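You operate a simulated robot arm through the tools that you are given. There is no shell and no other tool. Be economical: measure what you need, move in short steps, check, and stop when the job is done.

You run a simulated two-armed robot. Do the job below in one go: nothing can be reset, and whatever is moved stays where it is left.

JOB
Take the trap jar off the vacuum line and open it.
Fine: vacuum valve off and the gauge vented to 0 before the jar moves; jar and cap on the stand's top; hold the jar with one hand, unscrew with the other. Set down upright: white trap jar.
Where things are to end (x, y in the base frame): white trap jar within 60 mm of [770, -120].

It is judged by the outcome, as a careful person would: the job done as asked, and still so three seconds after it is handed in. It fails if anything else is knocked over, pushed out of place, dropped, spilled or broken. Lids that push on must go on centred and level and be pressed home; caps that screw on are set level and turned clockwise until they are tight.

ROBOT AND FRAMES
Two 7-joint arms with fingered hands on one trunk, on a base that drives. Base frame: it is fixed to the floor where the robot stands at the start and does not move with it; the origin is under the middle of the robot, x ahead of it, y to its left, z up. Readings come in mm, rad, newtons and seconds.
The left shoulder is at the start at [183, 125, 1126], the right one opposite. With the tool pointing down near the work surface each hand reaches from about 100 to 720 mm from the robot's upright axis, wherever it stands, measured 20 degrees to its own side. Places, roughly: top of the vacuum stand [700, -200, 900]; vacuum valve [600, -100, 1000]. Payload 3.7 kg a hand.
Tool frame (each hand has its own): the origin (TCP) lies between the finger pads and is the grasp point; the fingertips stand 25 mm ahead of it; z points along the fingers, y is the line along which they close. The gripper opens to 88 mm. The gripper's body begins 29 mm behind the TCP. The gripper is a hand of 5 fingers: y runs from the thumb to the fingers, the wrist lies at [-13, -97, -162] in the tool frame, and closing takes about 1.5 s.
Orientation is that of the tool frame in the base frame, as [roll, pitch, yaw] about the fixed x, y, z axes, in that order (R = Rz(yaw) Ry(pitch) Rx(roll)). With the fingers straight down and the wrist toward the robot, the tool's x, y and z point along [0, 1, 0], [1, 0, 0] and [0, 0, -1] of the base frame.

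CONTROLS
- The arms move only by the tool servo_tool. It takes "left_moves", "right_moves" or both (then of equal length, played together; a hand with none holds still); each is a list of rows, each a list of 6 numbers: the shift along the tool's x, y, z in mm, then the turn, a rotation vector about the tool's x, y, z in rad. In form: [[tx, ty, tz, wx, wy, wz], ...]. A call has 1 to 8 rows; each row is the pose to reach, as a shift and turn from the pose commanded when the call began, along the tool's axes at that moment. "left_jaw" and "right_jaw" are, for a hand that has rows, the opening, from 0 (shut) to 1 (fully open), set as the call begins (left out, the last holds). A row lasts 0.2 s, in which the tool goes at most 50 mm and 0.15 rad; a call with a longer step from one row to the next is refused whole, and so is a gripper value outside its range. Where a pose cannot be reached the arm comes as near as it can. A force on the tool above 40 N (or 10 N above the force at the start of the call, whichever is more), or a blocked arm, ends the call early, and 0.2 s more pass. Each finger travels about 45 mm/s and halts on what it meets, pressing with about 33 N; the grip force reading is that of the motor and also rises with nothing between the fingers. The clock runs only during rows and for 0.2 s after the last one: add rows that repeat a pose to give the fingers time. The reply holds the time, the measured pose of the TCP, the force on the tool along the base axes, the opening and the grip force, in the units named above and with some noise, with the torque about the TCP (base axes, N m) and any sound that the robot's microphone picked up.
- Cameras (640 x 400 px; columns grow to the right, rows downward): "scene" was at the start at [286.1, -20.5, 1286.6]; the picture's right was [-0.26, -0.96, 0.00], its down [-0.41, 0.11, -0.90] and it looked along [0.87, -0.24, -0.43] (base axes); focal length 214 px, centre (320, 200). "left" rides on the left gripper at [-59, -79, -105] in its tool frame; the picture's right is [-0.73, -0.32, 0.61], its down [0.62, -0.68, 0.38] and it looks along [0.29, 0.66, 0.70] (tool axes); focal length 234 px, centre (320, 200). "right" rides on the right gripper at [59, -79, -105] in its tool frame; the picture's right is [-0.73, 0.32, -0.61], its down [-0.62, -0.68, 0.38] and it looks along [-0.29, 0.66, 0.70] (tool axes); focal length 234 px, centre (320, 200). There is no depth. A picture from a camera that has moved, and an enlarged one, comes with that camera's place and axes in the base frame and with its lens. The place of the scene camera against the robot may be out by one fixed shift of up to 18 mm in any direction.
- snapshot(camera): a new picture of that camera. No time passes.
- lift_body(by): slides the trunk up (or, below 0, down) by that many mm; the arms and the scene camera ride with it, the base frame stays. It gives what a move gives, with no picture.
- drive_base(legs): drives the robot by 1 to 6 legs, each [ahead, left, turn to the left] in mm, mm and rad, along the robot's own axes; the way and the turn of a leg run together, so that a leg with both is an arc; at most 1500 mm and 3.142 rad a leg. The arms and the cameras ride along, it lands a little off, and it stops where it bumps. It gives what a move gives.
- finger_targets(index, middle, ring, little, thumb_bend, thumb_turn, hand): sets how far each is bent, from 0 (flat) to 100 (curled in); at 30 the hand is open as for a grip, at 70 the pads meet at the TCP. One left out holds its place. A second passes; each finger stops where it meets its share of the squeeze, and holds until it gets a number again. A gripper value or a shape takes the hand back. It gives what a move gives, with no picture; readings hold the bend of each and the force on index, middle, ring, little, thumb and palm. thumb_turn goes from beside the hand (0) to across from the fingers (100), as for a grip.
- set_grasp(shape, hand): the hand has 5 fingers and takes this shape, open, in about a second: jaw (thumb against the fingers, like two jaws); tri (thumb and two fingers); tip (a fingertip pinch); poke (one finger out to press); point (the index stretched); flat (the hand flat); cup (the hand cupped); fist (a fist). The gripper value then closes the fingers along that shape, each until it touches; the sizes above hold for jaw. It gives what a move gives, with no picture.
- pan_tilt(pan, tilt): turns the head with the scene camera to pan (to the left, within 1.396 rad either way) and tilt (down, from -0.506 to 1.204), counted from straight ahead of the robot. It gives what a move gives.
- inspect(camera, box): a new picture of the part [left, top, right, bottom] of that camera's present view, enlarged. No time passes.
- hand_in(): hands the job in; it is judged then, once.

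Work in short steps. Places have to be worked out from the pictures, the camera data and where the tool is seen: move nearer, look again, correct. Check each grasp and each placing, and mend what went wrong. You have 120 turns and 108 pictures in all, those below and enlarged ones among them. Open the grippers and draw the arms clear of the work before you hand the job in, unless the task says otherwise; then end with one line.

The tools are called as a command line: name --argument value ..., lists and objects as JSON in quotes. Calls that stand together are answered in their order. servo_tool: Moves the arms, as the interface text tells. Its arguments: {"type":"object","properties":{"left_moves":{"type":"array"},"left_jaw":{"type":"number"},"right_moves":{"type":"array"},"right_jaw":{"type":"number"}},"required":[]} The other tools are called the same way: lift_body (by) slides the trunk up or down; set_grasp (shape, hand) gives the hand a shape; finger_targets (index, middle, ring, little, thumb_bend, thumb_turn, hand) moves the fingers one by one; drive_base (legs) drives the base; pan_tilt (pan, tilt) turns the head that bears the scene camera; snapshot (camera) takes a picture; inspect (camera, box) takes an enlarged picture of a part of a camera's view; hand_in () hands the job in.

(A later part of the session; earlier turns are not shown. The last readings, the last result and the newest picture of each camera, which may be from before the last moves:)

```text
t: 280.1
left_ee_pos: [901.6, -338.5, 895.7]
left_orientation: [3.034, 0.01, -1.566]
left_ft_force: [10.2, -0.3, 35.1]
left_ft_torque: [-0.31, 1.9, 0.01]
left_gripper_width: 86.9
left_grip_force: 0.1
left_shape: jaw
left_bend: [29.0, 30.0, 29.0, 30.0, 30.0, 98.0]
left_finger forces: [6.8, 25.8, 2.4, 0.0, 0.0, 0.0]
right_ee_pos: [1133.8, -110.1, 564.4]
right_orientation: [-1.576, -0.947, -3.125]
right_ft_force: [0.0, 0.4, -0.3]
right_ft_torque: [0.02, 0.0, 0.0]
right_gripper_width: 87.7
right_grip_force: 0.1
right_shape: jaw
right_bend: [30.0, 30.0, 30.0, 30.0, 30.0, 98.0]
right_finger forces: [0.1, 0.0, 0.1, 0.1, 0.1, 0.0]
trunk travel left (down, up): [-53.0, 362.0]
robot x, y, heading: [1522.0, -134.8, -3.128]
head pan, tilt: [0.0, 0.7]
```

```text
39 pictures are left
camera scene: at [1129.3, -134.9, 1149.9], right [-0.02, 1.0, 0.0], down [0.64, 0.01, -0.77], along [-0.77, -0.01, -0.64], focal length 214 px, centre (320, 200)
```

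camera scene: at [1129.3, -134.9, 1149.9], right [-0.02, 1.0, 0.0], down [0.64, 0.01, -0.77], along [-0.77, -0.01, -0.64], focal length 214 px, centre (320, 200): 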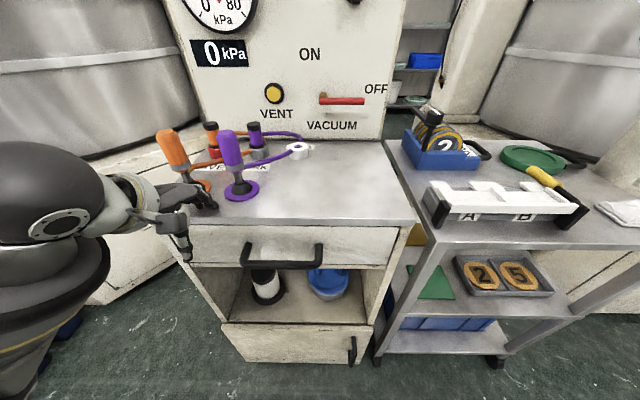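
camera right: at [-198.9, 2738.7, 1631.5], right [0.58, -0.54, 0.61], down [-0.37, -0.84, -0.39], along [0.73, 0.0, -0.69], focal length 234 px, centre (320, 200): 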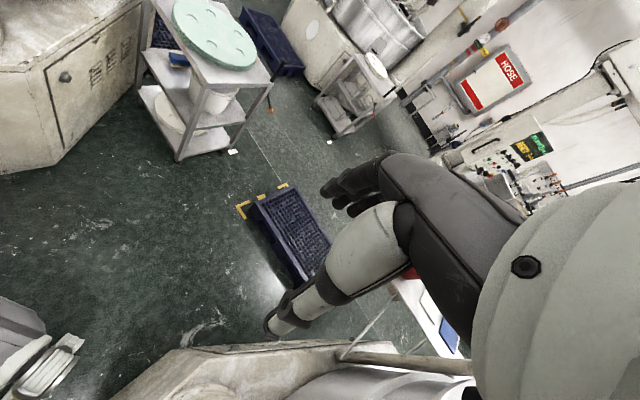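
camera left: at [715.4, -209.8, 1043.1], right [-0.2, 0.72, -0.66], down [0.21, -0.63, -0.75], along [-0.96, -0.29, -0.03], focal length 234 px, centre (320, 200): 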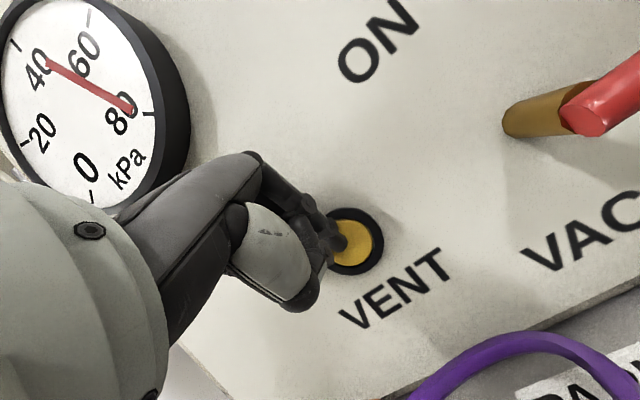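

Lowering the trunk also leaned it forward, and the left hand came down onto the stand's edge, but nothing appears displaced. I lift the left hand straight up off it.

servo_tool --left_moves '[[0, 0, -40, 0, 0, 0], [0, -15, -80, 0, 0, 0], [0, -30, -125, 0, 0, 0], [0, -40, -170, 0, 0, 0], [0, -45, -215, 0, 0, 0]]'

snapshot --camera "scene"

snapshot --camera "right"

```text
t: 281.3
left_ee_pos: [966.6, -340.5, 1101.8]
left_orientation: [3.044, 0.01, -1.565]
left_ft_force: [0.2, 0.2, 0.1]
left_ft_torque: [-0.02, 0.02, -0.01]
left_gripper_width: 88.0
left_grip_force: 0.0
left_shape: jaw
left_bend: [30.0, 30.0, 30.0, 30.0, 30.0, 98.0]
left_finger forces: [0.1, 0.1, 0.1, 0.0, 0.1, 0.0]
left hand out of reach, approached as far as the arm can: row 2
right_ee_pos: [1132.4, -109.6, 563.6]
right_orientation: [-1.577, -0.941, -3.12]
right_ft_force: [-0.1, 0.7, 0.3]
right_ft_torque: [-0.01, 0.02, 0.01]
right_gripper_width: 87.7
right_grip_force: 0.1
right_shape: jaw
right_bend: [30.0, 30.0, 30.0, 30.0, 30.0, 98.0]
right_finger forces: [0.0, 0.0, 0.0, 0.1, 0.1, 0.0]
trunk travel left (down, up): [-53.0, 362.0]
robot x, y, heading: [1521.2, -133.0, -3.124]
head pan, tilt: [0.0, 0.7]
```

```text
38 pictures are left
camera scene: at [1125.8, -135.7, 1148.5], right [-0.02, 1.0, 0.0], down [0.64, 0.01, -0.77], along [-0.77, -0.01, -0.64], focal length 214 px, centre (320, 200)
```

scene: 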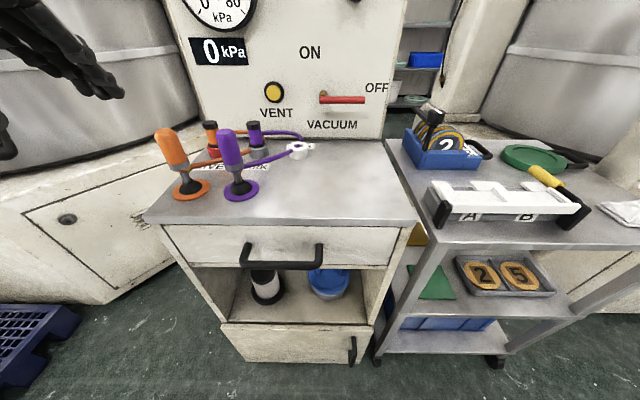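

```text
37 pictures are left
camera right: at [1159.5, -5.8, 657.5], right [0.16, 0.61, -0.78], down [0.92, -0.37, -0.1], along [-0.35, -0.7, -0.62], focal length 234 px, centre (320, 200)
```

right: 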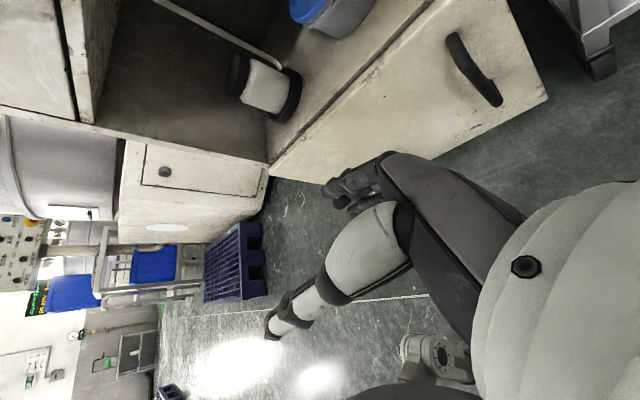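

Nothing moved on the stand. Jar triangulates to about [764, −318], shelf z≈435, jar ~100 mm tall. I orient the right hand (thumb side near, fingers pointing diagonally left-forward) and stage it in front of the opening.

servo_tool --right_moves '[[9, 28, 9, -0.095, 0.031, -0.075], [18, 57, 17, -0.19, 0.062, -0.149], [28, 85, 26, -0.285, 0.093, -0.224], [37, 113, 34, -0.38, 0.124, -0.299], [46, 142, 43, -0.474, 0.154, -0.373], [55, 170, 52, -0.569, 0.185, -0.448], [65, 199, 60, -0.664, 0.216, -0.522], [74, 227, 69, -0.759, 0.247, -0.597]]'

snapshot --camera "right"

snapshot --camera "scene"

```text
t: 283.1
left_ee_pos: [957.0, -341.9, 1087.6]
left_orientation: [3.064, 0.011, -1.567]
left_ft_force: [-0.7, 0.5, -0.2]
left_ft_torque: [-0.01, -0.06, -0.04]
left_gripper_width: 88.0
left_grip_force: 0.0
left_shape: jaw
left_bend: [30.0, 30.0, 30.0, 30.0, 30.0, 98.0]
left_finger forces: [0.1, 0.0, 0.1, 0.1, 0.1, 0.1]
right_ee_pos: [911.4, -180.0, 472.4]
right_orientation: [-2.62, -1.547, -2.862]
right_ft_force: [-0.2, -0.4, 0.3]
right_ft_torque: [-0.05, 0.02, -0.04]
right_gripper_width: 87.8
right_grip_force: 0.1
right_shape: jaw
right_bend: [30.0, 30.0, 30.0, 30.0, 30.0, 98.0]
right_finger forces: [0.0, 0.0, 0.0, 0.1, 0.0, 0.0]
right hand out of reach, approached as far as the arm can: row 2
trunk travel left (down, up): [-53.0, 362.0]
robot x, y, heading: [1519.8, -135.0, -3.123]
head pan, tilt: [0.0, 0.7]
```

```text
36 pictures are left
camera right: at [1038.4, -161.5, 534.0], right [0.21, 0.67, -0.72], down [0.24, -0.75, -0.62], along [-0.95, -0.04, -0.31], focal length 234 px, centre (320, 200)
```

right: 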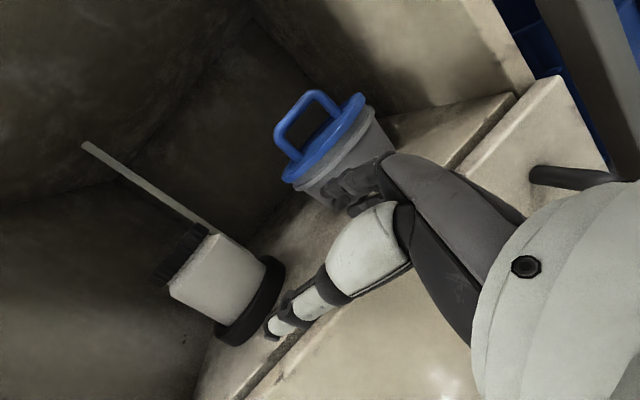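

```text
35 pictures are left
camera scene: at [1115.8, -137.1, 1140.1], right [-0.02, 1.0, 0.0], down [0.65, 0.01, -0.76], along [-0.76, -0.01, -0.65], focal length 214 px, centre (320, 200)
```

scene: 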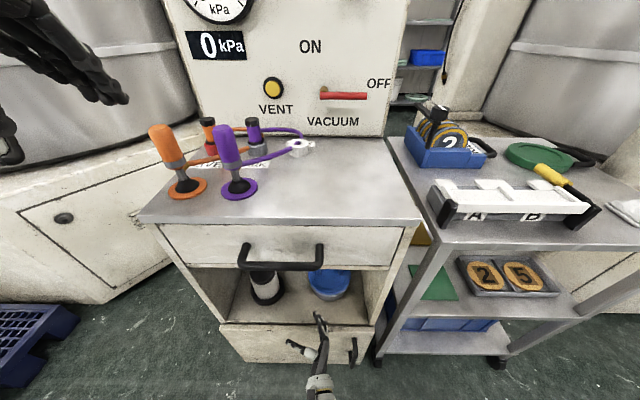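

The jar is seen with a vertical pipe behind it and a blue-lidded pot to the right. I spread the right fingers wider and approach halfway along the finger direction.

finger_targets --hand "right" --index 16 --middle 16 --ring 16 --little 16 --thumb_bend 16

servo_tool --right_moves '[[3, 0, 35, 0, 0, 0], [6, 0, 70, 0, 0, 0], [10, 0, 105, 0, 0, 0]]'

snapshot --camera "right"

inspect --camera "scene" --box '[220, 250, 360, 370]'

```text
t: 284.1
left_ee_pos: [965.5, -341.2, 1100.6]
left_orientation: [3.04, 0.008, -1.563]
left_ft_force: [-0.8, -0.1, 0.6]
left_ft_torque: [-0.01, 0.03, 0.01]
left_gripper_width: 87.8
left_grip_force: 0.0
left_shape: jaw
left_bend: [30.0, 30.0, 30.0, 30.0, 30.0, 98.0]
left_finger forces: [0.0, 0.0, 0.1, 0.0, 0.0, 0.0]
right_ee_pos: [905.1, -178.6, 487.8]
right_orientation: [2.528, -1.567, -1.728]
right_ft_force: [0.4, -0.4, 1.2]
right_ft_torque: [0.02, 0.02, -0.01]
right_gripper_width: 110.5
right_grip_force: 0.0
right_shape: fingers
right_bend: [16.0, 16.0, 16.0, 16.0, 16.0, 98.0]
right_finger forces: [0.0, 0.0, 0.0, 0.1, 0.0, 0.0]
trunk travel left (down, up): [-53.0, 362.0]
robot x, y, heading: [1521.5, -131.3, -3.123]
head pan, tilt: [0.0, 0.7]
```

```text
t: 284.9
left_ee_pos: [966.5, -339.5, 1101.8]
left_orientation: [3.043, 0.01, -1.566]
left_ft_force: [0.2, 0.0, 1.0]
left_ft_torque: [-0.03, 0.0, 0.04]
left_gripper_width: 88.0
left_grip_force: 0.0
left_shape: jaw
left_bend: [30.0, 30.0, 30.0, 30.0, 30.0, 98.0]
left_finger forces: [0.0, 0.0, 0.0, 0.0, 0.1, 0.0]
right_ee_pos: [833.7, -251.9, 502.1]
right_orientation: [2.002, -1.569, -1.202]
right_ft_force: [-0.3, -0.3, -0.3]
right_ft_torque: [-0.01, 0.0, 0.01]
right_gripper_width: 110.6
right_grip_force: 0.2
right_shape: fingers
right_bend: [16.0, 16.0, 16.0, 16.0, 16.0, 98.0]
right_finger forces: [0.0, 0.0, 0.0, 0.0, 0.0, 0.0]
right hand out of reach, approached as far as the arm can: row 3
trunk travel left (down, up): [-53.0, 362.0]
robot x, y, heading: [1520.1, -132.2, -3.127]
head pan, tilt: [0.0, 0.7]
```

```text
34 pictures are left
camera right: at [962.3, -232.1, 561.8], right [0.19, 0.66, -0.72], down [0.22, -0.75, -0.63], along [-0.96, -0.04, -0.29], focal length 234 px, centre (320, 200)
```

right: 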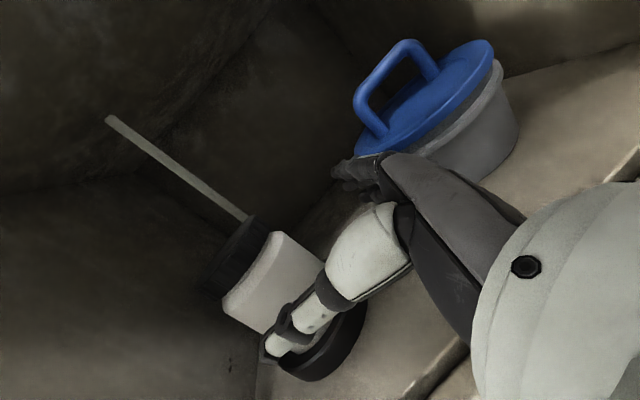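

```text
3.33 times, centred on (290, 310) of scene
camera zoom: at [1125.5, -134.9, 1148.4], right [-0.02, 1.0, 0.0], down [0.64, 0.01, -0.77], along [-0.77, -0.01, -0.64], focal length 715 px, centre (420, -167)
```

zoom: 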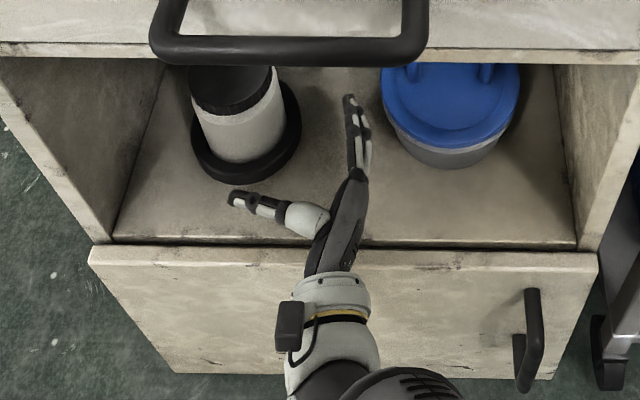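

The jar lies between thumb and fingers ahead; jar centre ≈[775, −322], about 91 mm further along the fingers. I advance the rest of the way.

servo_tool --right_moves '[[-6, -2, 30, 0, 0, 0], [-12, -4, 60, 0, 0, 0], [-18, -6, 86, 0, 0, 0]]'

inspect --camera "scene" --box '[220, 250, 360, 370]'

snapshot --camera "right"

```text
t: 285.7
left_ee_pos: [967.1, -340.4, 1101.1]
left_orientation: [3.043, 0.009, -1.565]
left_ft_force: [0.7, 0.5, 0.1]
left_ft_torque: [-0.02, -0.02, 0.01]
left_gripper_width: 88.0
left_grip_force: 0.0
left_shape: jaw
left_bend: [30.0, 30.0, 30.0, 30.0, 30.0, 98.0]
left_finger forces: [0.0, 0.0, 0.0, 0.0, 0.0, 0.0]
right_ee_pos: [808.2, -280.3, 526.8]
right_orientation: [2.596, -1.568, -1.797]
right_ft_force: [-0.1, 0.6, -0.5]
right_ft_torque: [-0.02, 0.0, -0.01]
right_gripper_width: 110.9
right_grip_force: 0.1
right_shape: fingers
right_bend: [16.0, 16.0, 16.0, 16.0, 16.0, 98.0]
right_finger forces: [0.0, 0.0, 0.0, 0.0, 0.1, 0.1]
right hand out of reach, approached as far as the arm can: row 1, 2, 3
trunk travel left (down, up): [-53.0, 362.0]
robot x, y, heading: [1522.9, -135.9, -3.131]
head pan, tilt: [0.0, 0.7]
```

```text
3.33 times, centred on (290, 310) of scene
camera zoom: at [1125.2, -135.5, 1148.3], right [-0.02, 1.0, 0.0], down [0.64, 0.01, -0.76], along [-0.76, -0.01, -0.64], focal length 715 px, centre (420, -167)
```

zoom: 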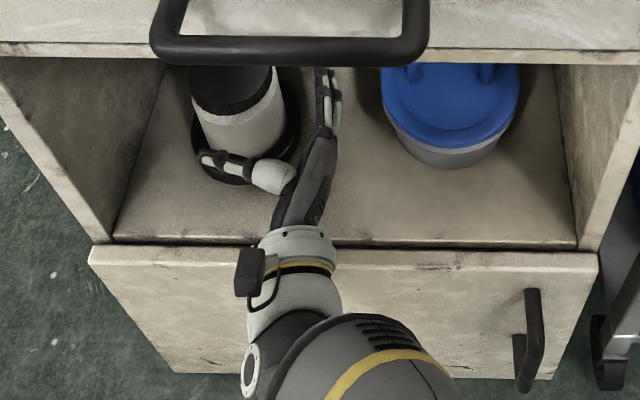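

```text
31 pictures are left
camera right: at [937.9, -260.9, 586.3], right [0.19, 0.66, -0.72], down [0.22, -0.75, -0.63], along [-0.96, -0.04, -0.29], focal length 234 px, centre (320, 200)
```

right: 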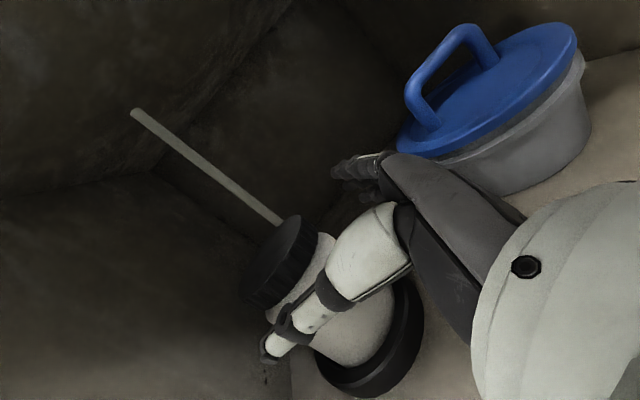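

The arm is at its reach limit, so the base must come closer. I retract the hand a bit, drive ahead 100 mm, and re-approach.

servo_tool --right_moves '[[6, 2, -40, 0, 0, 0], [12, 4, -80, 0, 0, 0], [18, 6, -120, 0, 0, 0], [18, 6, -150, 0, 0, 0]]'

drive_base --legs '[[100, 0, 0]]'

snapshot --camera "right"

```text
t: 286.7
left_ee_pos: [966.3, -341.7, 1099.3]
left_orientation: [3.043, 0.008, -1.565]
left_ft_force: [0.3, -0.3, -0.1]
left_ft_torque: [-0.02, -0.02, 0.0]
left_gripper_width: 87.9
left_grip_force: 0.1
left_shape: jaw
left_bend: [30.0, 30.0, 30.0, 30.0, 30.0, 98.0]
left_finger forces: [0.0, 0.1, 0.0, 0.0, 0.1, 0.0]
right_ee_pos: [908.4, -169.5, 548.3]
right_orientation: [2.114, -1.566, -1.314]
right_ft_force: [0.0, -0.4, -1.2]
right_ft_torque: [0.03, -0.01, -0.02]
right_gripper_width: 110.8
right_grip_force: 0.0
right_shape: fingers
right_bend: [16.0, 16.0, 16.0, 16.0, 16.0, 98.0]
right_finger forces: [0.1, 0.0, 0.1, 0.1, 0.0, 0.0]
trunk travel left (down, up): [-53.0, 362.0]
robot x, y, heading: [1517.0, -134.5, -3.13]
head pan, tilt: [0.0, 0.7]
```

```text
t: 287.9
left_ee_pos: [865.6, -344.1, 1100.7]
left_orientation: [3.041, 0.009, -1.565]
left_ft_force: [-0.9, -0.3, 0.6]
left_ft_torque: [0.0, 0.0, 0.01]
left_gripper_width: 87.8
left_grip_force: 0.1
left_shape: jaw
left_bend: [30.0, 30.0, 30.0, 30.0, 30.0, 98.0]
left_finger forces: [0.0, 0.1, 0.0, 0.0, 0.0, 0.0]
right_ee_pos: [807.9, -172.3, 546.3]
right_orientation: [1.68, -1.568, -0.881]
right_ft_force: [0.4, 0.3, 0.4]
right_ft_torque: [0.0, 0.03, 0.0]
right_gripper_width: 110.6
right_grip_force: 0.0
right_shape: fingers
right_bend: [16.0, 16.0, 16.0, 16.0, 16.0, 98.0]
right_finger forces: [0.0, 0.0, 0.0, 0.1, 0.0, 0.1]
trunk travel left (down, up): [-53.0, 362.0]
robot x, y, heading: [1418.1, -133.5, -3.126]
head pan, tilt: [0.0, 0.7]
```

```text
30 pictures are left
camera right: at [937.0, -152.8, 605.8], right [0.19, 0.66, -0.72], down [0.22, -0.75, -0.63], along [-0.96, -0.04, -0.29], focal length 234 px, centre (320, 200)
```

right: 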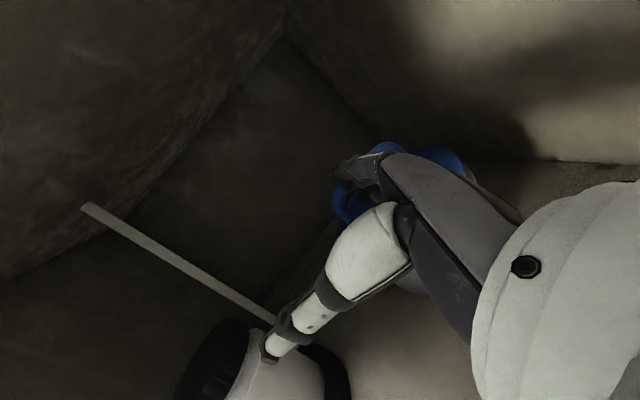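

The hand now hangs near the pot side; I move it away toward the jar line and lower it, then part of the way in.

servo_tool --right_moves '[[-18, -28, 6, 0, 0, 0], [-37, -56, 12, 0, 0, 0], [-56, -83, 17, 0, 0, 0], [-60, -82, 45, 0, 0, 0], [-61, -82, 75, 0, 0, 0]]'

inspect --camera "scene" --box '[200, 250, 380, 400]'

snapshot --camera "right"

```text
t: 289.1
left_ee_pos: [864.6, -343.1, 1099.5]
left_orientation: [3.045, 0.01, -1.565]
left_ft_force: [0.0, -0.4, 0.5]
left_ft_torque: [0.03, -0.03, 0.01]
left_gripper_width: 87.7
left_grip_force: 0.1
left_shape: jaw
left_bend: [30.0, 30.0, 30.0, 30.0, 30.0, 98.0]
left_finger forces: [0.0, 0.0, 0.0, 0.1, 0.0, 0.0]
right_ee_pos: [816.9, -284.5, 485.2]
right_orientation: [-2.993, -1.568, -2.49]
right_ft_force: [0.0, -0.3, -0.3]
right_ft_torque: [0.02, 0.01, 0.0]
right_gripper_width: 110.7
right_grip_force: 0.0
right_shape: fingers
right_bend: [16.0, 16.0, 16.0, 16.0, 16.0, 98.0]
right_finger forces: [0.0, 0.0, 0.0, 0.0, 0.1, 0.0]
trunk travel left (down, up): [-53.0, 362.0]
robot x, y, heading: [1418.3, -133.9, -3.127]
head pan, tilt: [0.0, 0.7]
```

```text
2.67 times, centred on (290, 325) of scene
camera zoom: at [1024.3, -138.2, 1147.4], right [-0.02, 1.0, 0.0], down [0.64, 0.01, -0.76], along [-0.76, -0.01, -0.64], focal length 572 px, centre (400, -133)
```

zoom: 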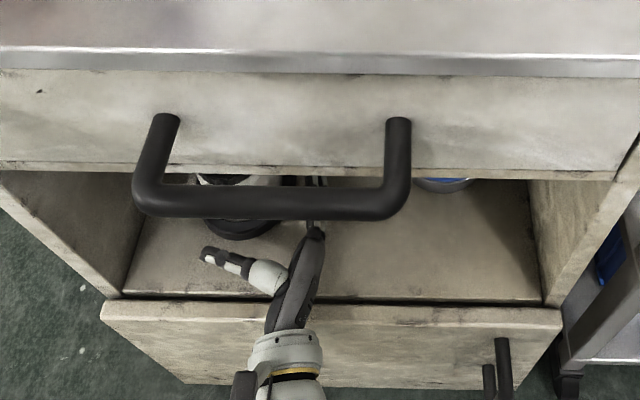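

```text
28 pictures are left
camera right: at [945.8, -263.7, 544.7], right [0.19, 0.66, -0.72], down [0.22, -0.75, -0.63], along [-0.96, -0.04, -0.29], focal length 234 px, centre (320, 200)
```

right: 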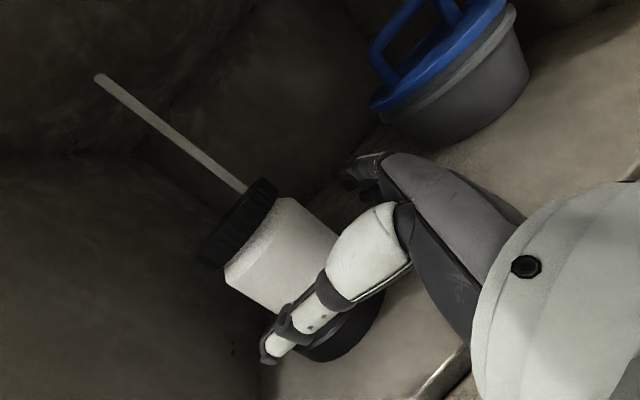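

The jar centre comes out at [775, −321] again. I advance the last 54 mm and close the fingers on the body.

servo_tool --right_moves '[[0, 2, 27, 0, 0, 0], [0, 3, 54, 0, 0, 0]]'

snapshot --camera "right"

```text
t: 289.7
left_ee_pos: [866.7, -340.8, 1099.8]
left_orientation: [3.042, 0.011, -1.565]
left_ft_force: [0.3, 0.2, -0.4]
left_ft_torque: [0.01, -0.01, -0.01]
left_gripper_width: 88.1
left_grip_force: 0.0
left_shape: jaw
left_bend: [30.0, 30.0, 30.0, 30.0, 30.0, 98.0]
left_finger forces: [0.0, 0.1, 0.0, 0.1, 0.0, 0.1]
right_ee_pos: [786.8, -299.9, 502.8]
right_orientation: [2.791, -1.568, -1.993]
right_ft_force: [0.3, -0.9, -1.1]
right_ft_torque: [-0.01, 0.0, 0.0]
right_gripper_width: 110.5
right_grip_force: 0.0
right_shape: fingers
right_bend: [16.0, 16.0, 16.0, 16.0, 16.0, 98.0]
right_finger forces: [0.1, 0.0, 0.1, 0.0, 0.0, 0.0]
right hand out of reach, approached as far as the arm can: row 1, 2
trunk travel left (down, up): [-53.0, 362.0]
robot x, y, heading: [1417.0, -134.9, -3.126]
head pan, tilt: [0.0, 0.7]
```

```text
27 pictures are left
camera right: at [916.4, -281.4, 561.6], right [0.19, 0.66, -0.72], down [0.22, -0.75, -0.63], along [-0.96, -0.04, -0.29], focal length 234 px, centre (320, 200)
```

right: 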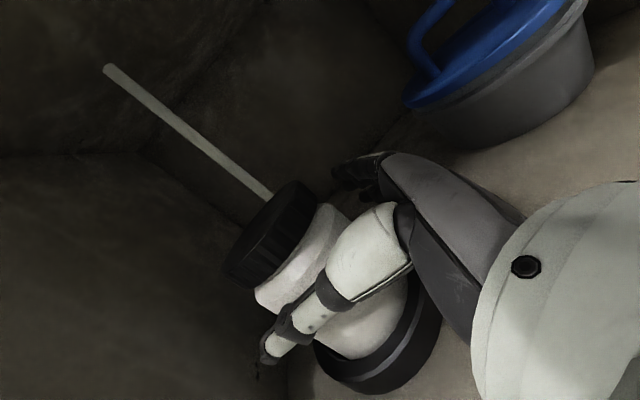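

The arm is again at a limit (TCP [787, −300, 503]). I let the base make the final small move: 12 mm ahead and 21 mm left.

drive_base --legs '[[12, 21, 0]]'

servo_tool --right_moves '[[-8, 0, 0, 0, 0, 0], [-16, 0, 0, 0, 0, 0]]'

snapshot --camera "right"

```text
t: 290.5
left_ee_pos: [854.8, -364.3, 1099.9]
left_orientation: [3.043, 0.011, -1.565]
left_ft_force: [-0.2, 0.0, 0.2]
left_ft_torque: [0.02, -0.01, -0.01]
left_gripper_width: 88.2
left_grip_force: 0.1
left_shape: jaw
left_bend: [30.0, 30.0, 30.0, 30.0, 30.0, 98.0]
left_finger forces: [0.0, 0.0, 0.1, 0.0, 0.0, 0.1]
right_ee_pos: [777.1, -322.2, 501.6]
right_orientation: [3.111, -1.567, -2.31]
right_ft_force: [-0.2, 0.2, -0.1]
right_ft_torque: [-0.02, 0.01, 0.01]
right_gripper_width: 110.6
right_grip_force: 0.1
right_shape: fingers
right_bend: [16.0, 16.0, 16.0, 16.0, 16.0, 98.0]
right_finger forces: [0.1, 0.0, 0.0, 0.0, 0.1, 0.0]
trunk travel left (down, up): [-53.0, 362.0]
robot x, y, heading: [1406.9, -157.1, -3.124]
head pan, tilt: [0.0, 0.7]
```

```text
t: 291.1
left_ee_pos: [855.5, -363.7, 1101.6]
left_orientation: [3.04, 0.008, -1.565]
left_ft_force: [0.4, 0.0, 0.6]
left_ft_torque: [-0.01, -0.01, 0.01]
left_gripper_width: 88.0
left_grip_force: 0.1
left_shape: jaw
left_bend: [30.0, 30.0, 30.0, 30.0, 30.0, 98.0]
left_finger forces: [0.0, 0.0, 0.0, 0.0, 0.0, 0.1]
right_ee_pos: [784.2, -320.5, 498.8]
right_orientation: [2.783, -1.566, -1.982]
right_ft_force: [-0.5, 0.7, -0.5]
right_ft_torque: [0.01, 0.01, -0.04]
right_gripper_width: 110.5
right_grip_force: 0.0
right_shape: fingers
right_bend: [16.0, 16.0, 16.0, 16.0, 16.0, 98.0]
right_finger forces: [0.0, 0.0, 0.0, 0.1, 0.0, 0.0]
right hand out of reach, approached as far as the arm can: row 1, 2
trunk travel left (down, up): [-53.0, 362.0]
robot x, y, heading: [1409.9, -154.0, -3.123]
head pan, tilt: [0.0, 0.7]
```

```text
26 pictures are left
camera right: at [914.2, -301.4, 557.8], right [0.19, 0.66, -0.72], down [0.22, -0.75, -0.63], along [-0.96, -0.04, -0.29], focal length 234 px, centre (320, 200)
```

right: 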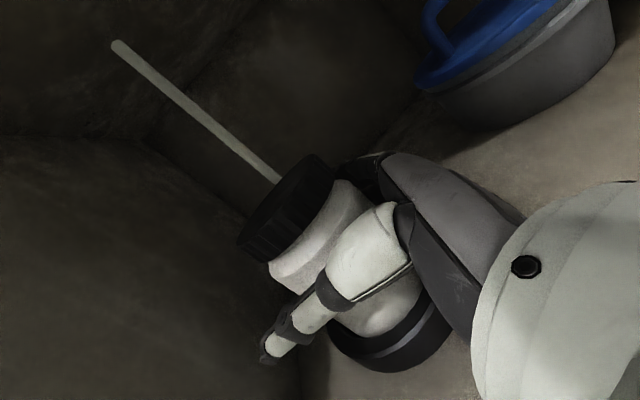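

The jar body is between thumb and fingers. I close the right hand, holding the pose.

servo_tool --right_moves '[[0, 0, 0, 0, 0, 0], [0, 0, 0, 0, 0, 0], [0, 0, 0, 0, 0, 0], [0, 0, 0, 0, 0, 0], [0, 0, 0, 0, 0, 0], [0, 0, 0, 0, 0, 0], [0, 0, 0, 0, 0, 0], [0, 0, 0, 0, 0, 0]]' --right_jaw 0

snapshot --camera "right"

```text
t: 292.9
left_ee_pos: [855.4, -363.3, 1101.2]
left_orientation: [3.041, 0.007, -1.565]
left_ft_force: [0.3, 0.0, 0.5]
left_ft_torque: [0.02, 0.0, 0.0]
left_gripper_width: 87.7
left_grip_force: 0.1
left_shape: jaw
left_bend: [30.0, 30.0, 30.0, 30.0, 30.0, 98.0]
left_finger forces: [0.0, 0.0, 0.1, 0.0, 0.1, 0.0]
right_ee_pos: [785.8, -320.2, 499.1]
right_orientation: [2.272, -1.567, -1.471]
right_ft_force: [-4.0, 11.0, 5.8]
right_ft_torque: [0.27, 0.26, -0.21]
right_gripper_width: 73.7
right_grip_force: 33.2
right_shape: jaw
right_bend: [25.0, 30.0, 30.0, 30.0, 55.0, 99.0]
right_finger forces: [22.2, 9.8, 4.9, 2.4, 28.0, 0.1]
trunk travel left (down, up): [-53.0, 362.0]
robot x, y, heading: [1411.2, -157.2, -3.127]
head pan, tilt: [0.0, 0.7]
```

```text
25 pictures are left
camera right: at [913.7, -300.8, 558.2], right [0.19, 0.66, -0.72], down [0.22, -0.75, -0.63], along [-0.96, -0.04, -0.29], focal length 234 px, centre (320, 200)
```

right: 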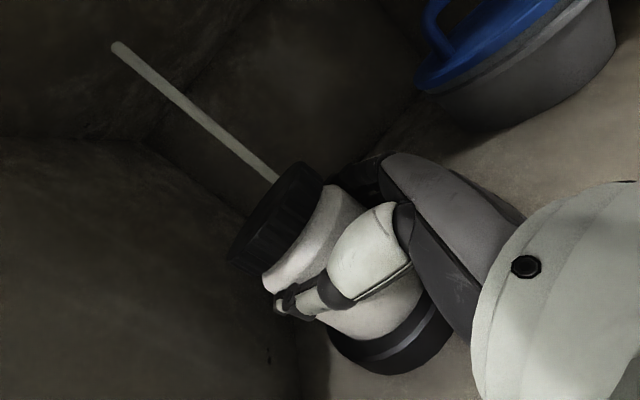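

Grip is firm on all fingers. I lift the jar straight up out of its seat.

servo_tool --right_moves '[[20, 0, 0, 0, 0, 0], [40, 0, 0, 0, 0, 0], [60, 0, 0, 0, 0, 0], [80, 0, 0, 0, 0, 0]]'

snapshot --camera "right"

```text
t: 293.9
left_ee_pos: [854.6, -363.4, 1100.0]
left_orientation: [3.042, 0.009, -1.565]
left_ft_force: [-1.1, 0.4, 0.1]
left_ft_torque: [-0.02, 0.01, -0.04]
left_gripper_width: 88.0
left_grip_force: 0.1
left_shape: jaw
left_bend: [30.0, 30.0, 30.0, 30.0, 30.0, 98.0]
left_finger forces: [0.0, 0.0, 0.1, 0.1, 0.0, 0.0]
right_ee_pos: [785.6, -319.9, 579.4]
right_orientation: [2.882, -1.565, -2.081]
right_ft_force: [-0.5, -0.6, -2.7]
right_ft_torque: [0.06, -0.03, -0.02]
right_gripper_width: 73.9
right_grip_force: 32.7
right_shape: jaw
right_bend: [25.0, 30.0, 31.0, 31.0, 54.0, 99.0]
right_finger forces: [19.5, 8.0, 3.4, 1.9, 32.0, 0.0]
trunk travel left (down, up): [-53.0, 362.0]
robot x, y, heading: [1410.5, -156.2, -3.123]
head pan, tilt: [0.0, 0.7]
```

```text
24 pictures are left
camera right: at [914.3, -302.1, 638.5], right [0.19, 0.66, -0.72], down [0.22, -0.75, -0.63], along [-0.96, -0.04, -0.29], focal length 234 px, centre (320, 200)
```

right: 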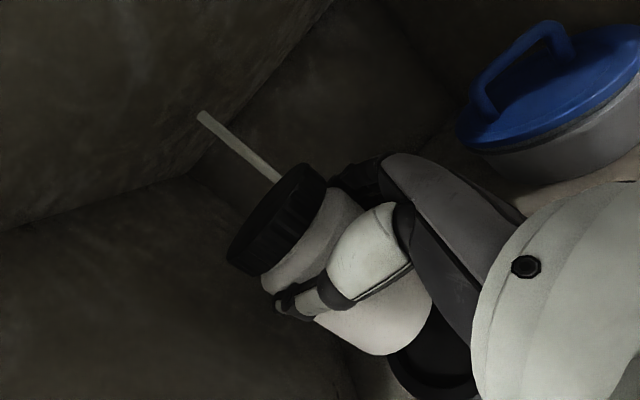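

The jar is off its seat, held upright (≈0.3 kg). I withdraw diagonally a little, then drive back to bring it out of the compartment.

servo_tool --right_moves '[[0, 0, -20, 0, 0, 0], [0, 0, -40, 0, 0, 0]]'

drive_base --legs '[[-240, 0, 0]]'

snapshot --camera "scene"

```text
t: 294.5
left_ee_pos: [853.7, -362.9, 1100.6]
left_orientation: [3.041, 0.008, -1.564]
left_ft_force: [0.2, -0.6, -0.3]
left_ft_torque: [0.0, -0.02, 0.01]
left_gripper_width: 88.0
left_grip_force: 0.0
left_shape: jaw
left_bend: [30.0, 30.0, 30.0, 30.0, 30.0, 98.0]
left_finger forces: [0.0, 0.1, 0.1, 0.0, 0.0, 0.1]
right_ee_pos: [812.1, -292.6, 580.6]
right_orientation: [2.352, -1.567, -1.554]
right_ft_force: [0.3, 0.1, -1.4]
right_ft_torque: [0.02, -0.01, 0.01]
right_gripper_width: 73.6
right_grip_force: 33.4
right_shape: jaw
right_bend: [25.0, 30.0, 31.0, 31.0, 54.0, 99.0]
right_finger forces: [19.5, 8.0, 3.5, 2.0, 32.2, 0.0]
trunk travel left (down, up): [-53.0, 362.0]
robot x, y, heading: [1405.4, -158.6, -3.125]
head pan, tilt: [0.0, 0.7]
```

```text
t: 296.3
left_ee_pos: [1095.9, -359.7, 1101.0]
left_orientation: [3.042, 0.008, -1.566]
left_ft_force: [-0.4, 0.0, -0.8]
left_ft_torque: [-0.01, 0.0, -0.01]
left_gripper_width: 87.9
left_grip_force: 0.0
left_shape: jaw
left_bend: [30.0, 30.0, 30.0, 30.0, 30.0, 98.0]
left_finger forces: [0.0, 0.1, 0.0, 0.0, 0.1, 0.0]
right_ee_pos: [1054.6, -287.9, 578.5]
right_orientation: [2.685, -1.566, -1.886]
right_ft_force: [0.1, -0.3, -2.9]
right_ft_torque: [0.04, -0.04, -0.02]
right_gripper_width: 73.6
right_grip_force: 32.9
right_shape: jaw
right_bend: [25.0, 30.0, 31.0, 31.0, 54.0, 99.0]
right_finger forces: [19.5, 8.1, 3.3, 2.0, 32.2, 0.0]
trunk travel left (down, up): [-53.0, 362.0]
robot x, y, heading: [1649.4, -152.9, -3.13]
head pan, tilt: [0.0, 0.7]
```

```text
23 pictures are left
camera scene: at [1254.6, -154.2, 1148.4], right [-0.01, 1.0, 0.0], down [0.64, 0.01, -0.77], along [-0.77, -0.01, -0.64], focal length 214 px, centre (320, 200)
```

scene: 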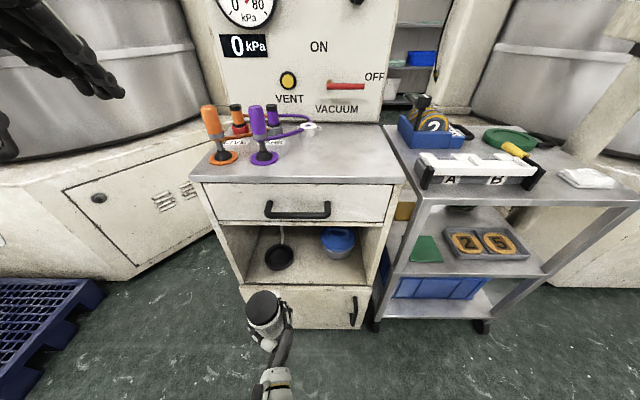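

The jar is out. I raise it to above stand height while moving it right, away from the left hand.

servo_tool --right_moves '[[45, 12, -12, 0, 0, 0], [90, 24, -24, 0, 0, 0], [135, 36, -36, 0, 0, 0], [180, 48, -48, 0, 0, 0], [225, 60, -60, 0, 0, 0], [270, 72, -72, 0, 0, 0], [315, 84, -84, 0, 0, 0], [360, 96, -96, 0, 0, 0]]'

servo_tool --right_moves '[[30, 0, 0, 0, 0, 0], [60, 0, 0, 0, 0, 0]]'

snapshot --camera "scene"

```text
t: 297.4
left_ee_pos: [1083.7, -351.5, 1094.6]
left_orientation: [3.056, 0.0, -1.564]
left_ft_force: [-1.5, -0.5, -0.4]
left_ft_torque: [-0.01, 0.01, 0.02]
left_gripper_width: 87.8
left_grip_force: 0.1
left_shape: jaw
left_bend: [30.0, 30.0, 30.0, 30.0, 30.0, 98.0]
left_finger forces: [0.0, 0.0, 0.0, 0.0, 0.1, 0.0]
right_ee_pos: [1047.6, -198.3, 757.9]
right_orientation: [1.671, -1.394, -0.783]
right_ft_force: [0.2, -0.4, -2.4]
right_ft_torque: [0.0, -0.03, -0.01]
right_gripper_width: 73.6
right_grip_force: 32.5
right_shape: jaw
right_bend: [25.0, 31.0, 31.0, 32.0, 55.0, 98.0]
right_finger forces: [18.3, 7.6, 3.3, 1.8, 31.3, 0.0]
right hand out of reach, approached as far as the arm can: row 4, 5
trunk travel left (down, up): [-53.0, 362.0]
robot x, y, heading: [1647.5, -148.2, -3.127]
head pan, tilt: [0.0, 0.7]
stopped in row 5 (right hand): the arm was blocked; the commanded pose is now the measured one
```

```text
t: 298.0
left_ee_pos: [1087.1, -351.4, 1096.2]
left_orientation: [3.054, 0.002, -1.565]
left_ft_force: [0.0, 0.7, 0.1]
left_ft_torque: [0.01, -0.02, -0.02]
left_gripper_width: 88.2
left_grip_force: 0.1
left_shape: jaw
left_bend: [30.0, 30.0, 30.0, 30.0, 30.0, 98.0]
left_finger forces: [0.0, 0.0, 0.0, 0.1, 0.1, 0.0]
right_ee_pos: [1062.2, -204.7, 804.0]
right_orientation: [1.817, -1.244, -0.839]
right_ft_force: [0.1, 0.2, -2.5]
right_ft_torque: [0.03, -0.01, -0.01]
right_gripper_width: 73.2
right_grip_force: 33.3
right_shape: jaw
right_bend: [25.0, 31.0, 31.0, 32.0, 55.0, 98.0]
right_finger forces: [18.3, 7.5, 3.3, 1.9, 31.5, 0.1]
trunk travel left (down, up): [-53.0, 362.0]
robot x, y, heading: [1648.0, -154.8, -3.129]
head pan, tilt: [0.0, 0.7]
stopped in row 2 (right hand): the arm was blocked; the commanded pose is now the measured one
```

```text
22 pictures are left
camera scene: at [1244.5, -145.9, 1143.7], right [-0.01, 1.0, -0.01], down [0.65, 0.0, -0.76], along [-0.76, -0.02, -0.65], focal length 214 px, centre (320, 200)
```

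scene: 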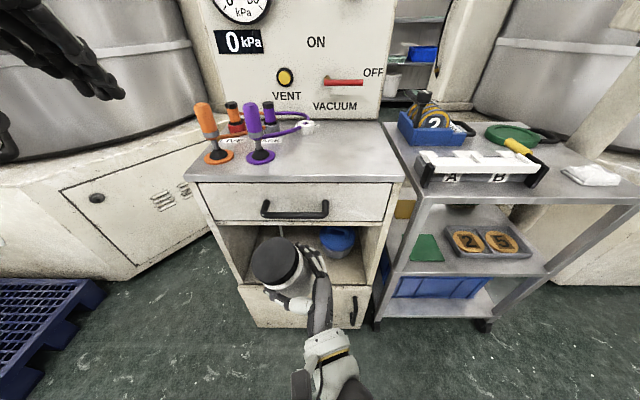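

The arm folded too close to the body and got blocked, tilting the jar ~19°. I drive back a bit, then extend the hand forward while levelling the jar.

drive_base --legs '[[-130, 0, 0]]'

servo_tool --right_moves '[[9, 32, 18, 0, 0.013, 0.053], [17, 63, 35, 0, 0.027, 0.106], [26, 95, 53, 0, 0.04, 0.159], [35, 127, 71, 0, 0.053, 0.211], [43, 158, 88, 0, 0.067, 0.264], [52, 190, 106, 0, 0.08, 0.317]]'

snapshot --camera "scene"

```text
t: 299.3
left_ee_pos: [1216.4, -349.7, 1098.3]
left_orientation: [3.049, 0.001, -1.566]
left_ft_force: [-0.4, 0.3, 0.1]
left_ft_torque: [0.0, 0.0, 0.0]
left_gripper_width: 88.0
left_grip_force: 0.1
left_shape: jaw
left_bend: [30.0, 30.0, 30.0, 30.0, 30.0, 98.0]
left_finger forces: [0.1, 0.1, 0.0, 0.0, 0.1, 0.1]
right_ee_pos: [1190.1, -202.7, 807.9]
right_orientation: [1.798, -1.239, -0.82]
right_ft_force: [-0.1, 0.7, -2.2]
right_ft_torque: [0.04, -0.06, 0.0]
right_gripper_width: 73.4
right_grip_force: 33.0
right_shape: jaw
right_bend: [25.0, 31.0, 31.0, 32.0, 55.0, 98.0]
right_finger forces: [18.2, 7.5, 3.3, 1.9, 31.3, 0.0]
trunk travel left (down, up): [-53.0, 362.0]
robot x, y, heading: [1775.7, -150.8, -3.133]
head pan, tilt: [0.0, 0.7]
```

```text
t: 300.7
left_ee_pos: [1222.5, -357.5, 1101.3]
left_orientation: [3.041, 0.009, -1.568]
left_ft_force: [-0.8, 0.0, -0.3]
left_ft_torque: [-0.01, 0.01, -0.01]
left_gripper_width: 88.2
left_grip_force: 0.0
left_shape: jaw
left_bend: [30.0, 30.0, 30.0, 30.0, 30.0, 98.0]
left_finger forces: [0.0, 0.0, 0.0, 0.0, 0.1, 0.0]
right_ee_pos: [986.3, -172.2, 886.1]
right_orientation: [0.938, -1.542, 0.065]
right_ft_force: [0.2, 0.5, -2.3]
right_ft_torque: [0.0, -0.01, -0.01]
right_gripper_width: 73.4
right_grip_force: 32.9
right_shape: jaw
right_bend: [25.0, 31.0, 31.0, 32.0, 55.0, 98.0]
right_finger forces: [18.2, 7.6, 3.4, 1.9, 31.1, 0.0]
right hand out of reach, approached as far as the arm can: row 3, 4, 5, 6
trunk travel left (down, up): [-53.0, 362.0]
robot x, y, heading: [1776.7, -150.8, -3.124]
head pan, tilt: [0.0, 0.7]
```

```text
21 pictures are left
camera scene: at [1381.5, -152.3, 1148.1], right [-0.01, 1.0, 0.0], down [0.64, 0.01, -0.76], along [-0.76, -0.01, -0.64], focal length 214 px, centre (320, 200)
```

scene: 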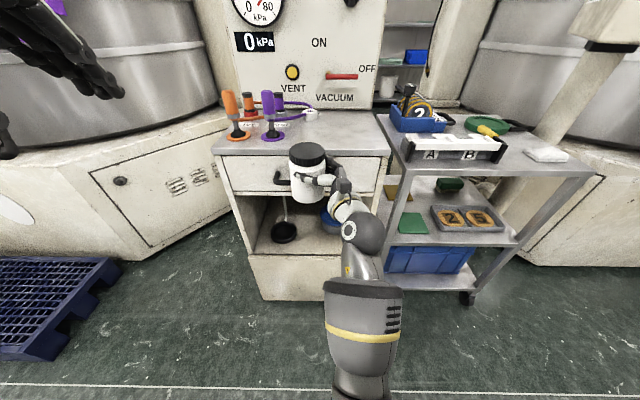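

Upright again at [986, −172, 886] with the arm extended. I raise it about 120 mm, easing slightly back.

servo_tool --right_moves '[[30, -6, -4, 0, 0, 0], [60, -13, -8, 0, 0, 0], [90, -19, -12, 0, 0, 0], [120, -25, -16, 0, 0, 0]]'

```text
t: 301.7
left_ee_pos: [1222.7, -357.1, 1101.0]
left_orientation: [3.041, 0.01, -1.567]
left_ft_force: [0.5, 0.3, 0.2]
left_ft_torque: [0.0, 0.01, 0.04]
left_gripper_width: 88.1
left_grip_force: 0.0
left_shape: jaw
left_bend: [30.0, 30.0, 30.0, 30.0, 30.0, 98.0]
left_finger forces: [0.0, 0.0, 0.1, 0.0, 0.1, 0.0]
right_ee_pos: [1002.9, -117.4, 970.7]
right_orientation: [1.01, -1.536, 0.003]
right_ft_force: [-0.1, 0.0, -1.9]
right_ft_torque: [0.0, -0.05, 0.01]
right_gripper_width: 73.5
right_grip_force: 32.4
right_shape: jaw
right_bend: [25.0, 31.0, 31.0, 32.0, 55.0, 98.0]
right_finger forces: [18.1, 7.6, 3.3, 2.0, 31.1, 0.0]
right hand out of reach, approached as far as the arm can: row 1, 2, 3, 4
trunk travel left (down, up): [-53.0, 362.0]
robot x, y, heading: [1778.3, -149.9, -3.127]
head pan, tilt: [0.0, 0.7]
```

Jar bottom is near 909; I want more clearance, so another ~50 mm up with some pull-back.

servo_tool --right_moves '[[20, -20, -14, 0, 0, 0], [40, -38, -25, 0, 0, 0], [60, -45, -30, 0, 0, 0]]'

snapshot --camera "scene"

```text
t: 302.5
left_ee_pos: [1223.2, -357.5, 1101.7]
left_orientation: [3.042, 0.009, -1.566]
left_ft_force: [-0.6, -0.7, 0.2]
left_ft_torque: [0.01, 0.01, 0.0]
left_gripper_width: 87.9
left_grip_force: 0.0
left_shape: jaw
left_bend: [30.0, 30.0, 30.0, 30.0, 30.0, 98.0]
left_finger forces: [0.0, 0.0, 0.0, 0.0, 0.1, 0.0]
right_ee_pos: [1049.1, -78.2, 1004.6]
right_orientation: [1.154, -1.546, -0.16]
right_ft_force: [0.6, 0.4, -1.4]
right_ft_torque: [0.03, -0.05, 0.04]
right_gripper_width: 73.2
right_grip_force: 33.3
right_shape: jaw
right_bend: [25.0, 31.0, 31.0, 32.0, 55.0, 98.0]
right_finger forces: [18.0, 7.7, 3.4, 1.9, 31.0, 0.1]
right hand out of reach, approached as far as the arm can: row 1, 2, 3
trunk travel left (down, up): [-53.0, 362.0]
robot x, y, heading: [1773.6, -149.7, -3.13]
head pan, tilt: [0.0, 0.7]
```

```text
20 pictures are left
camera scene: at [1381.8, -152.3, 1148.2], right [-0.01, 1.0, 0.0], down [0.64, 0.01, -0.76], along [-0.76, -0.01, -0.64], focal length 214 px, centre (320, 200)
```

scene: 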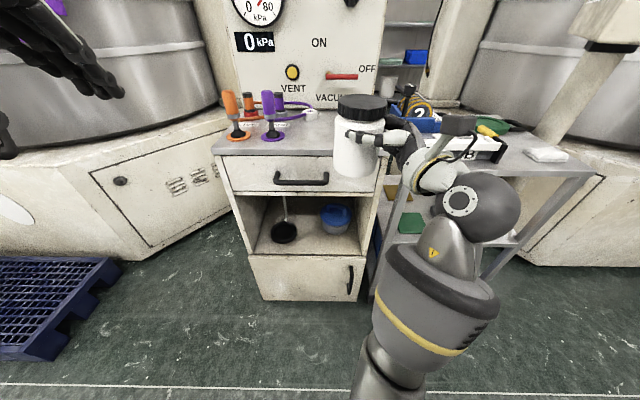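

The jar is upright at [1049, −78, z 1004], bottom ≈940. I drive ahead 275 mm and 42 mm left to bring it over the target on the stand top.

drive_base --legs '[[275, 42, 0]]'

snapshot --camera "scene"

snapshot --camera "right"

```text
t: 304.4
left_ee_pos: [945.5, -404.3, 1101.6]
left_orientation: [3.041, 0.01, -1.564]
left_ft_force: [0.3, 0.1, -0.6]
left_ft_torque: [0.0, 0.02, -0.01]
left_gripper_width: 87.9
left_grip_force: 0.1
left_shape: jaw
left_bend: [30.0, 30.0, 30.0, 30.0, 30.0, 98.0]
left_finger forces: [0.0, 0.0, 0.0, 0.1, 0.0, 0.0]
right_ee_pos: [771.6, -125.3, 1003.9]
right_orientation: [1.131, -1.545, -0.133]
right_ft_force: [-0.2, 0.3, -1.8]
right_ft_torque: [0.02, -0.03, -0.01]
right_gripper_width: 73.7
right_grip_force: 32.9
right_shape: jaw
right_bend: [25.0, 31.0, 31.0, 32.0, 55.0, 98.0]
right_finger forces: [18.0, 7.7, 3.4, 2.1, 30.9, 0.0]
trunk travel left (down, up): [-53.0, 362.0]
robot x, y, heading: [1502.7, -201.1, -3.125]
head pan, tilt: [0.0, 0.7]
```

```text
19 pictures are left
camera scene: at [1104.4, -199.1, 1148.0], right [-0.02, 1.0, 0.0], down [0.64, 0.01, -0.76], along [-0.76, -0.01, -0.64], focal length 214 px, centre (320, 200)
```

scene: 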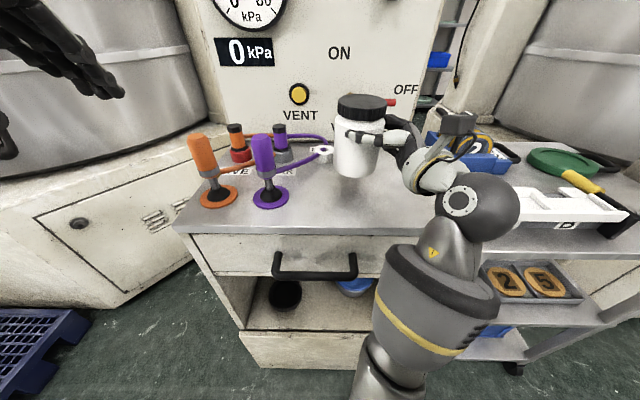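

```text
18 pictures are left
camera right: at [895.5, -80.8, 1060.1], right [0.04, 0.69, -0.72], down [0.35, -0.69, -0.63], along [-0.94, -0.23, -0.27], focal length 234 px, centre (320, 200)
```

right: 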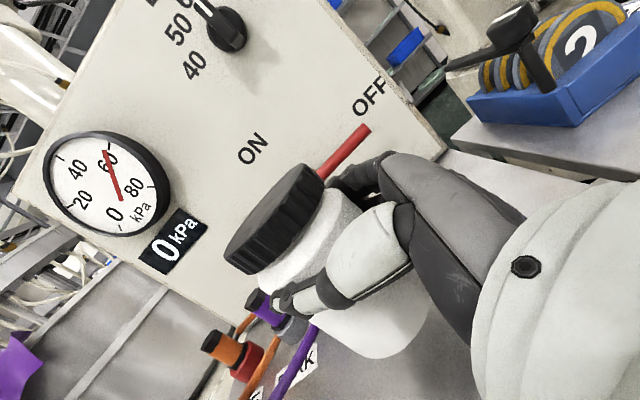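

The jar is over the target. I lower it in small steps watching the force.

servo_tool --right_moves '[[-10, 0, 0, 0, 0, 0], [-20, 0, 0, 0, 0, 0], [-28, 0, 0, 0, 0, 0], [-34, 0, 0, 0, 0, 0]]'

inspect --camera "scene" --box '[300, 80, 420, 220]'

```text
t: 305.4
left_ee_pos: [946.1, -405.3, 1101.7]
left_orientation: [3.043, 0.008, -1.566]
left_ft_force: [-0.4, 0.2, -0.1]
left_ft_torque: [0.0, 0.01, -0.02]
left_gripper_width: 88.1
left_grip_force: 0.1
left_shape: jaw
left_bend: [30.0, 30.0, 30.0, 30.0, 30.0, 98.0]
left_finger forces: [0.0, 0.0, 0.0, 0.1, 0.0, 0.0]
right_ee_pos: [771.7, -124.5, 970.3]
right_orientation: [1.176, -1.547, -0.18]
right_ft_force: [1.4, 0.9, -2.0]
right_ft_torque: [0.06, -0.01, -0.01]
right_gripper_width: 73.2
right_grip_force: 33.6
right_shape: jaw
right_bend: [25.0, 31.0, 31.0, 32.0, 55.0, 98.0]
right_finger forces: [18.1, 7.6, 3.4, 2.0, 31.0, 0.0]
trunk travel left (down, up): [-53.0, 362.0]
robot x, y, heading: [1499.1, -198.4, -3.126]
head pan, tilt: [0.0, 0.7]
```

```text
2.86 times, centred on (360, 150) of scene
camera zoom: at [1104.8, -198.9, 1148.2], right [-0.02, 1.0, 0.0], down [0.64, 0.01, -0.76], along [-0.76, -0.01, -0.64], focal length 613 px, centre (206, 343)
```

zoom: 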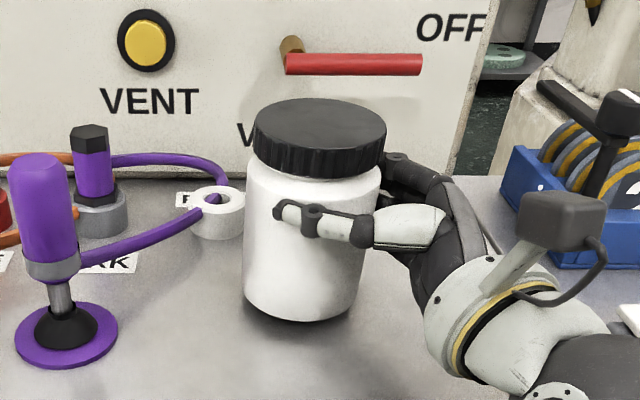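

Still a small gap above the surface. Continue slowly.

servo_tool --right_moves '[[-5, 0, 0, 0, 0, 0], [-10, 0, 0, 0, 0, 0], [-14, 0, 0, 0, 0, 0], [-18, 0, 0, 0, 0, 0], [-21, 0, 0, 0, 0, 0]]'

```text
t: 306.6
left_ee_pos: [947.9, -405.0, 1103.2]
left_orientation: [3.038, 0.01, -1.565]
left_ft_force: [0.3, 0.6, -0.4]
left_ft_torque: [0.02, -0.01, 0.02]
left_gripper_width: 88.2
left_grip_force: 0.0
left_shape: jaw
left_bend: [30.0, 30.0, 30.0, 30.0, 30.0, 98.0]
left_finger forces: [0.1, 0.0, 0.1, 0.0, 0.0, 0.1]
right_ee_pos: [772.6, -125.1, 953.5]
right_orientation: [1.004, -1.534, -0.007]
right_ft_force: [-7.3, -0.7, 22.1]
right_ft_torque: [0.05, 0.69, 0.03]
right_gripper_width: 73.5
right_grip_force: 32.5
right_shape: jaw
right_bend: [25.0, 31.0, 31.0, 31.0, 55.0, 95.0]
right_finger forces: [19.7, 7.9, 3.7, 2.0, 28.4, 0.1]
trunk travel left (down, up): [-53.0, 362.0]
robot x, y, heading: [1500.3, -201.1, -3.128]
head pan, tilt: [0.0, 0.7]
```

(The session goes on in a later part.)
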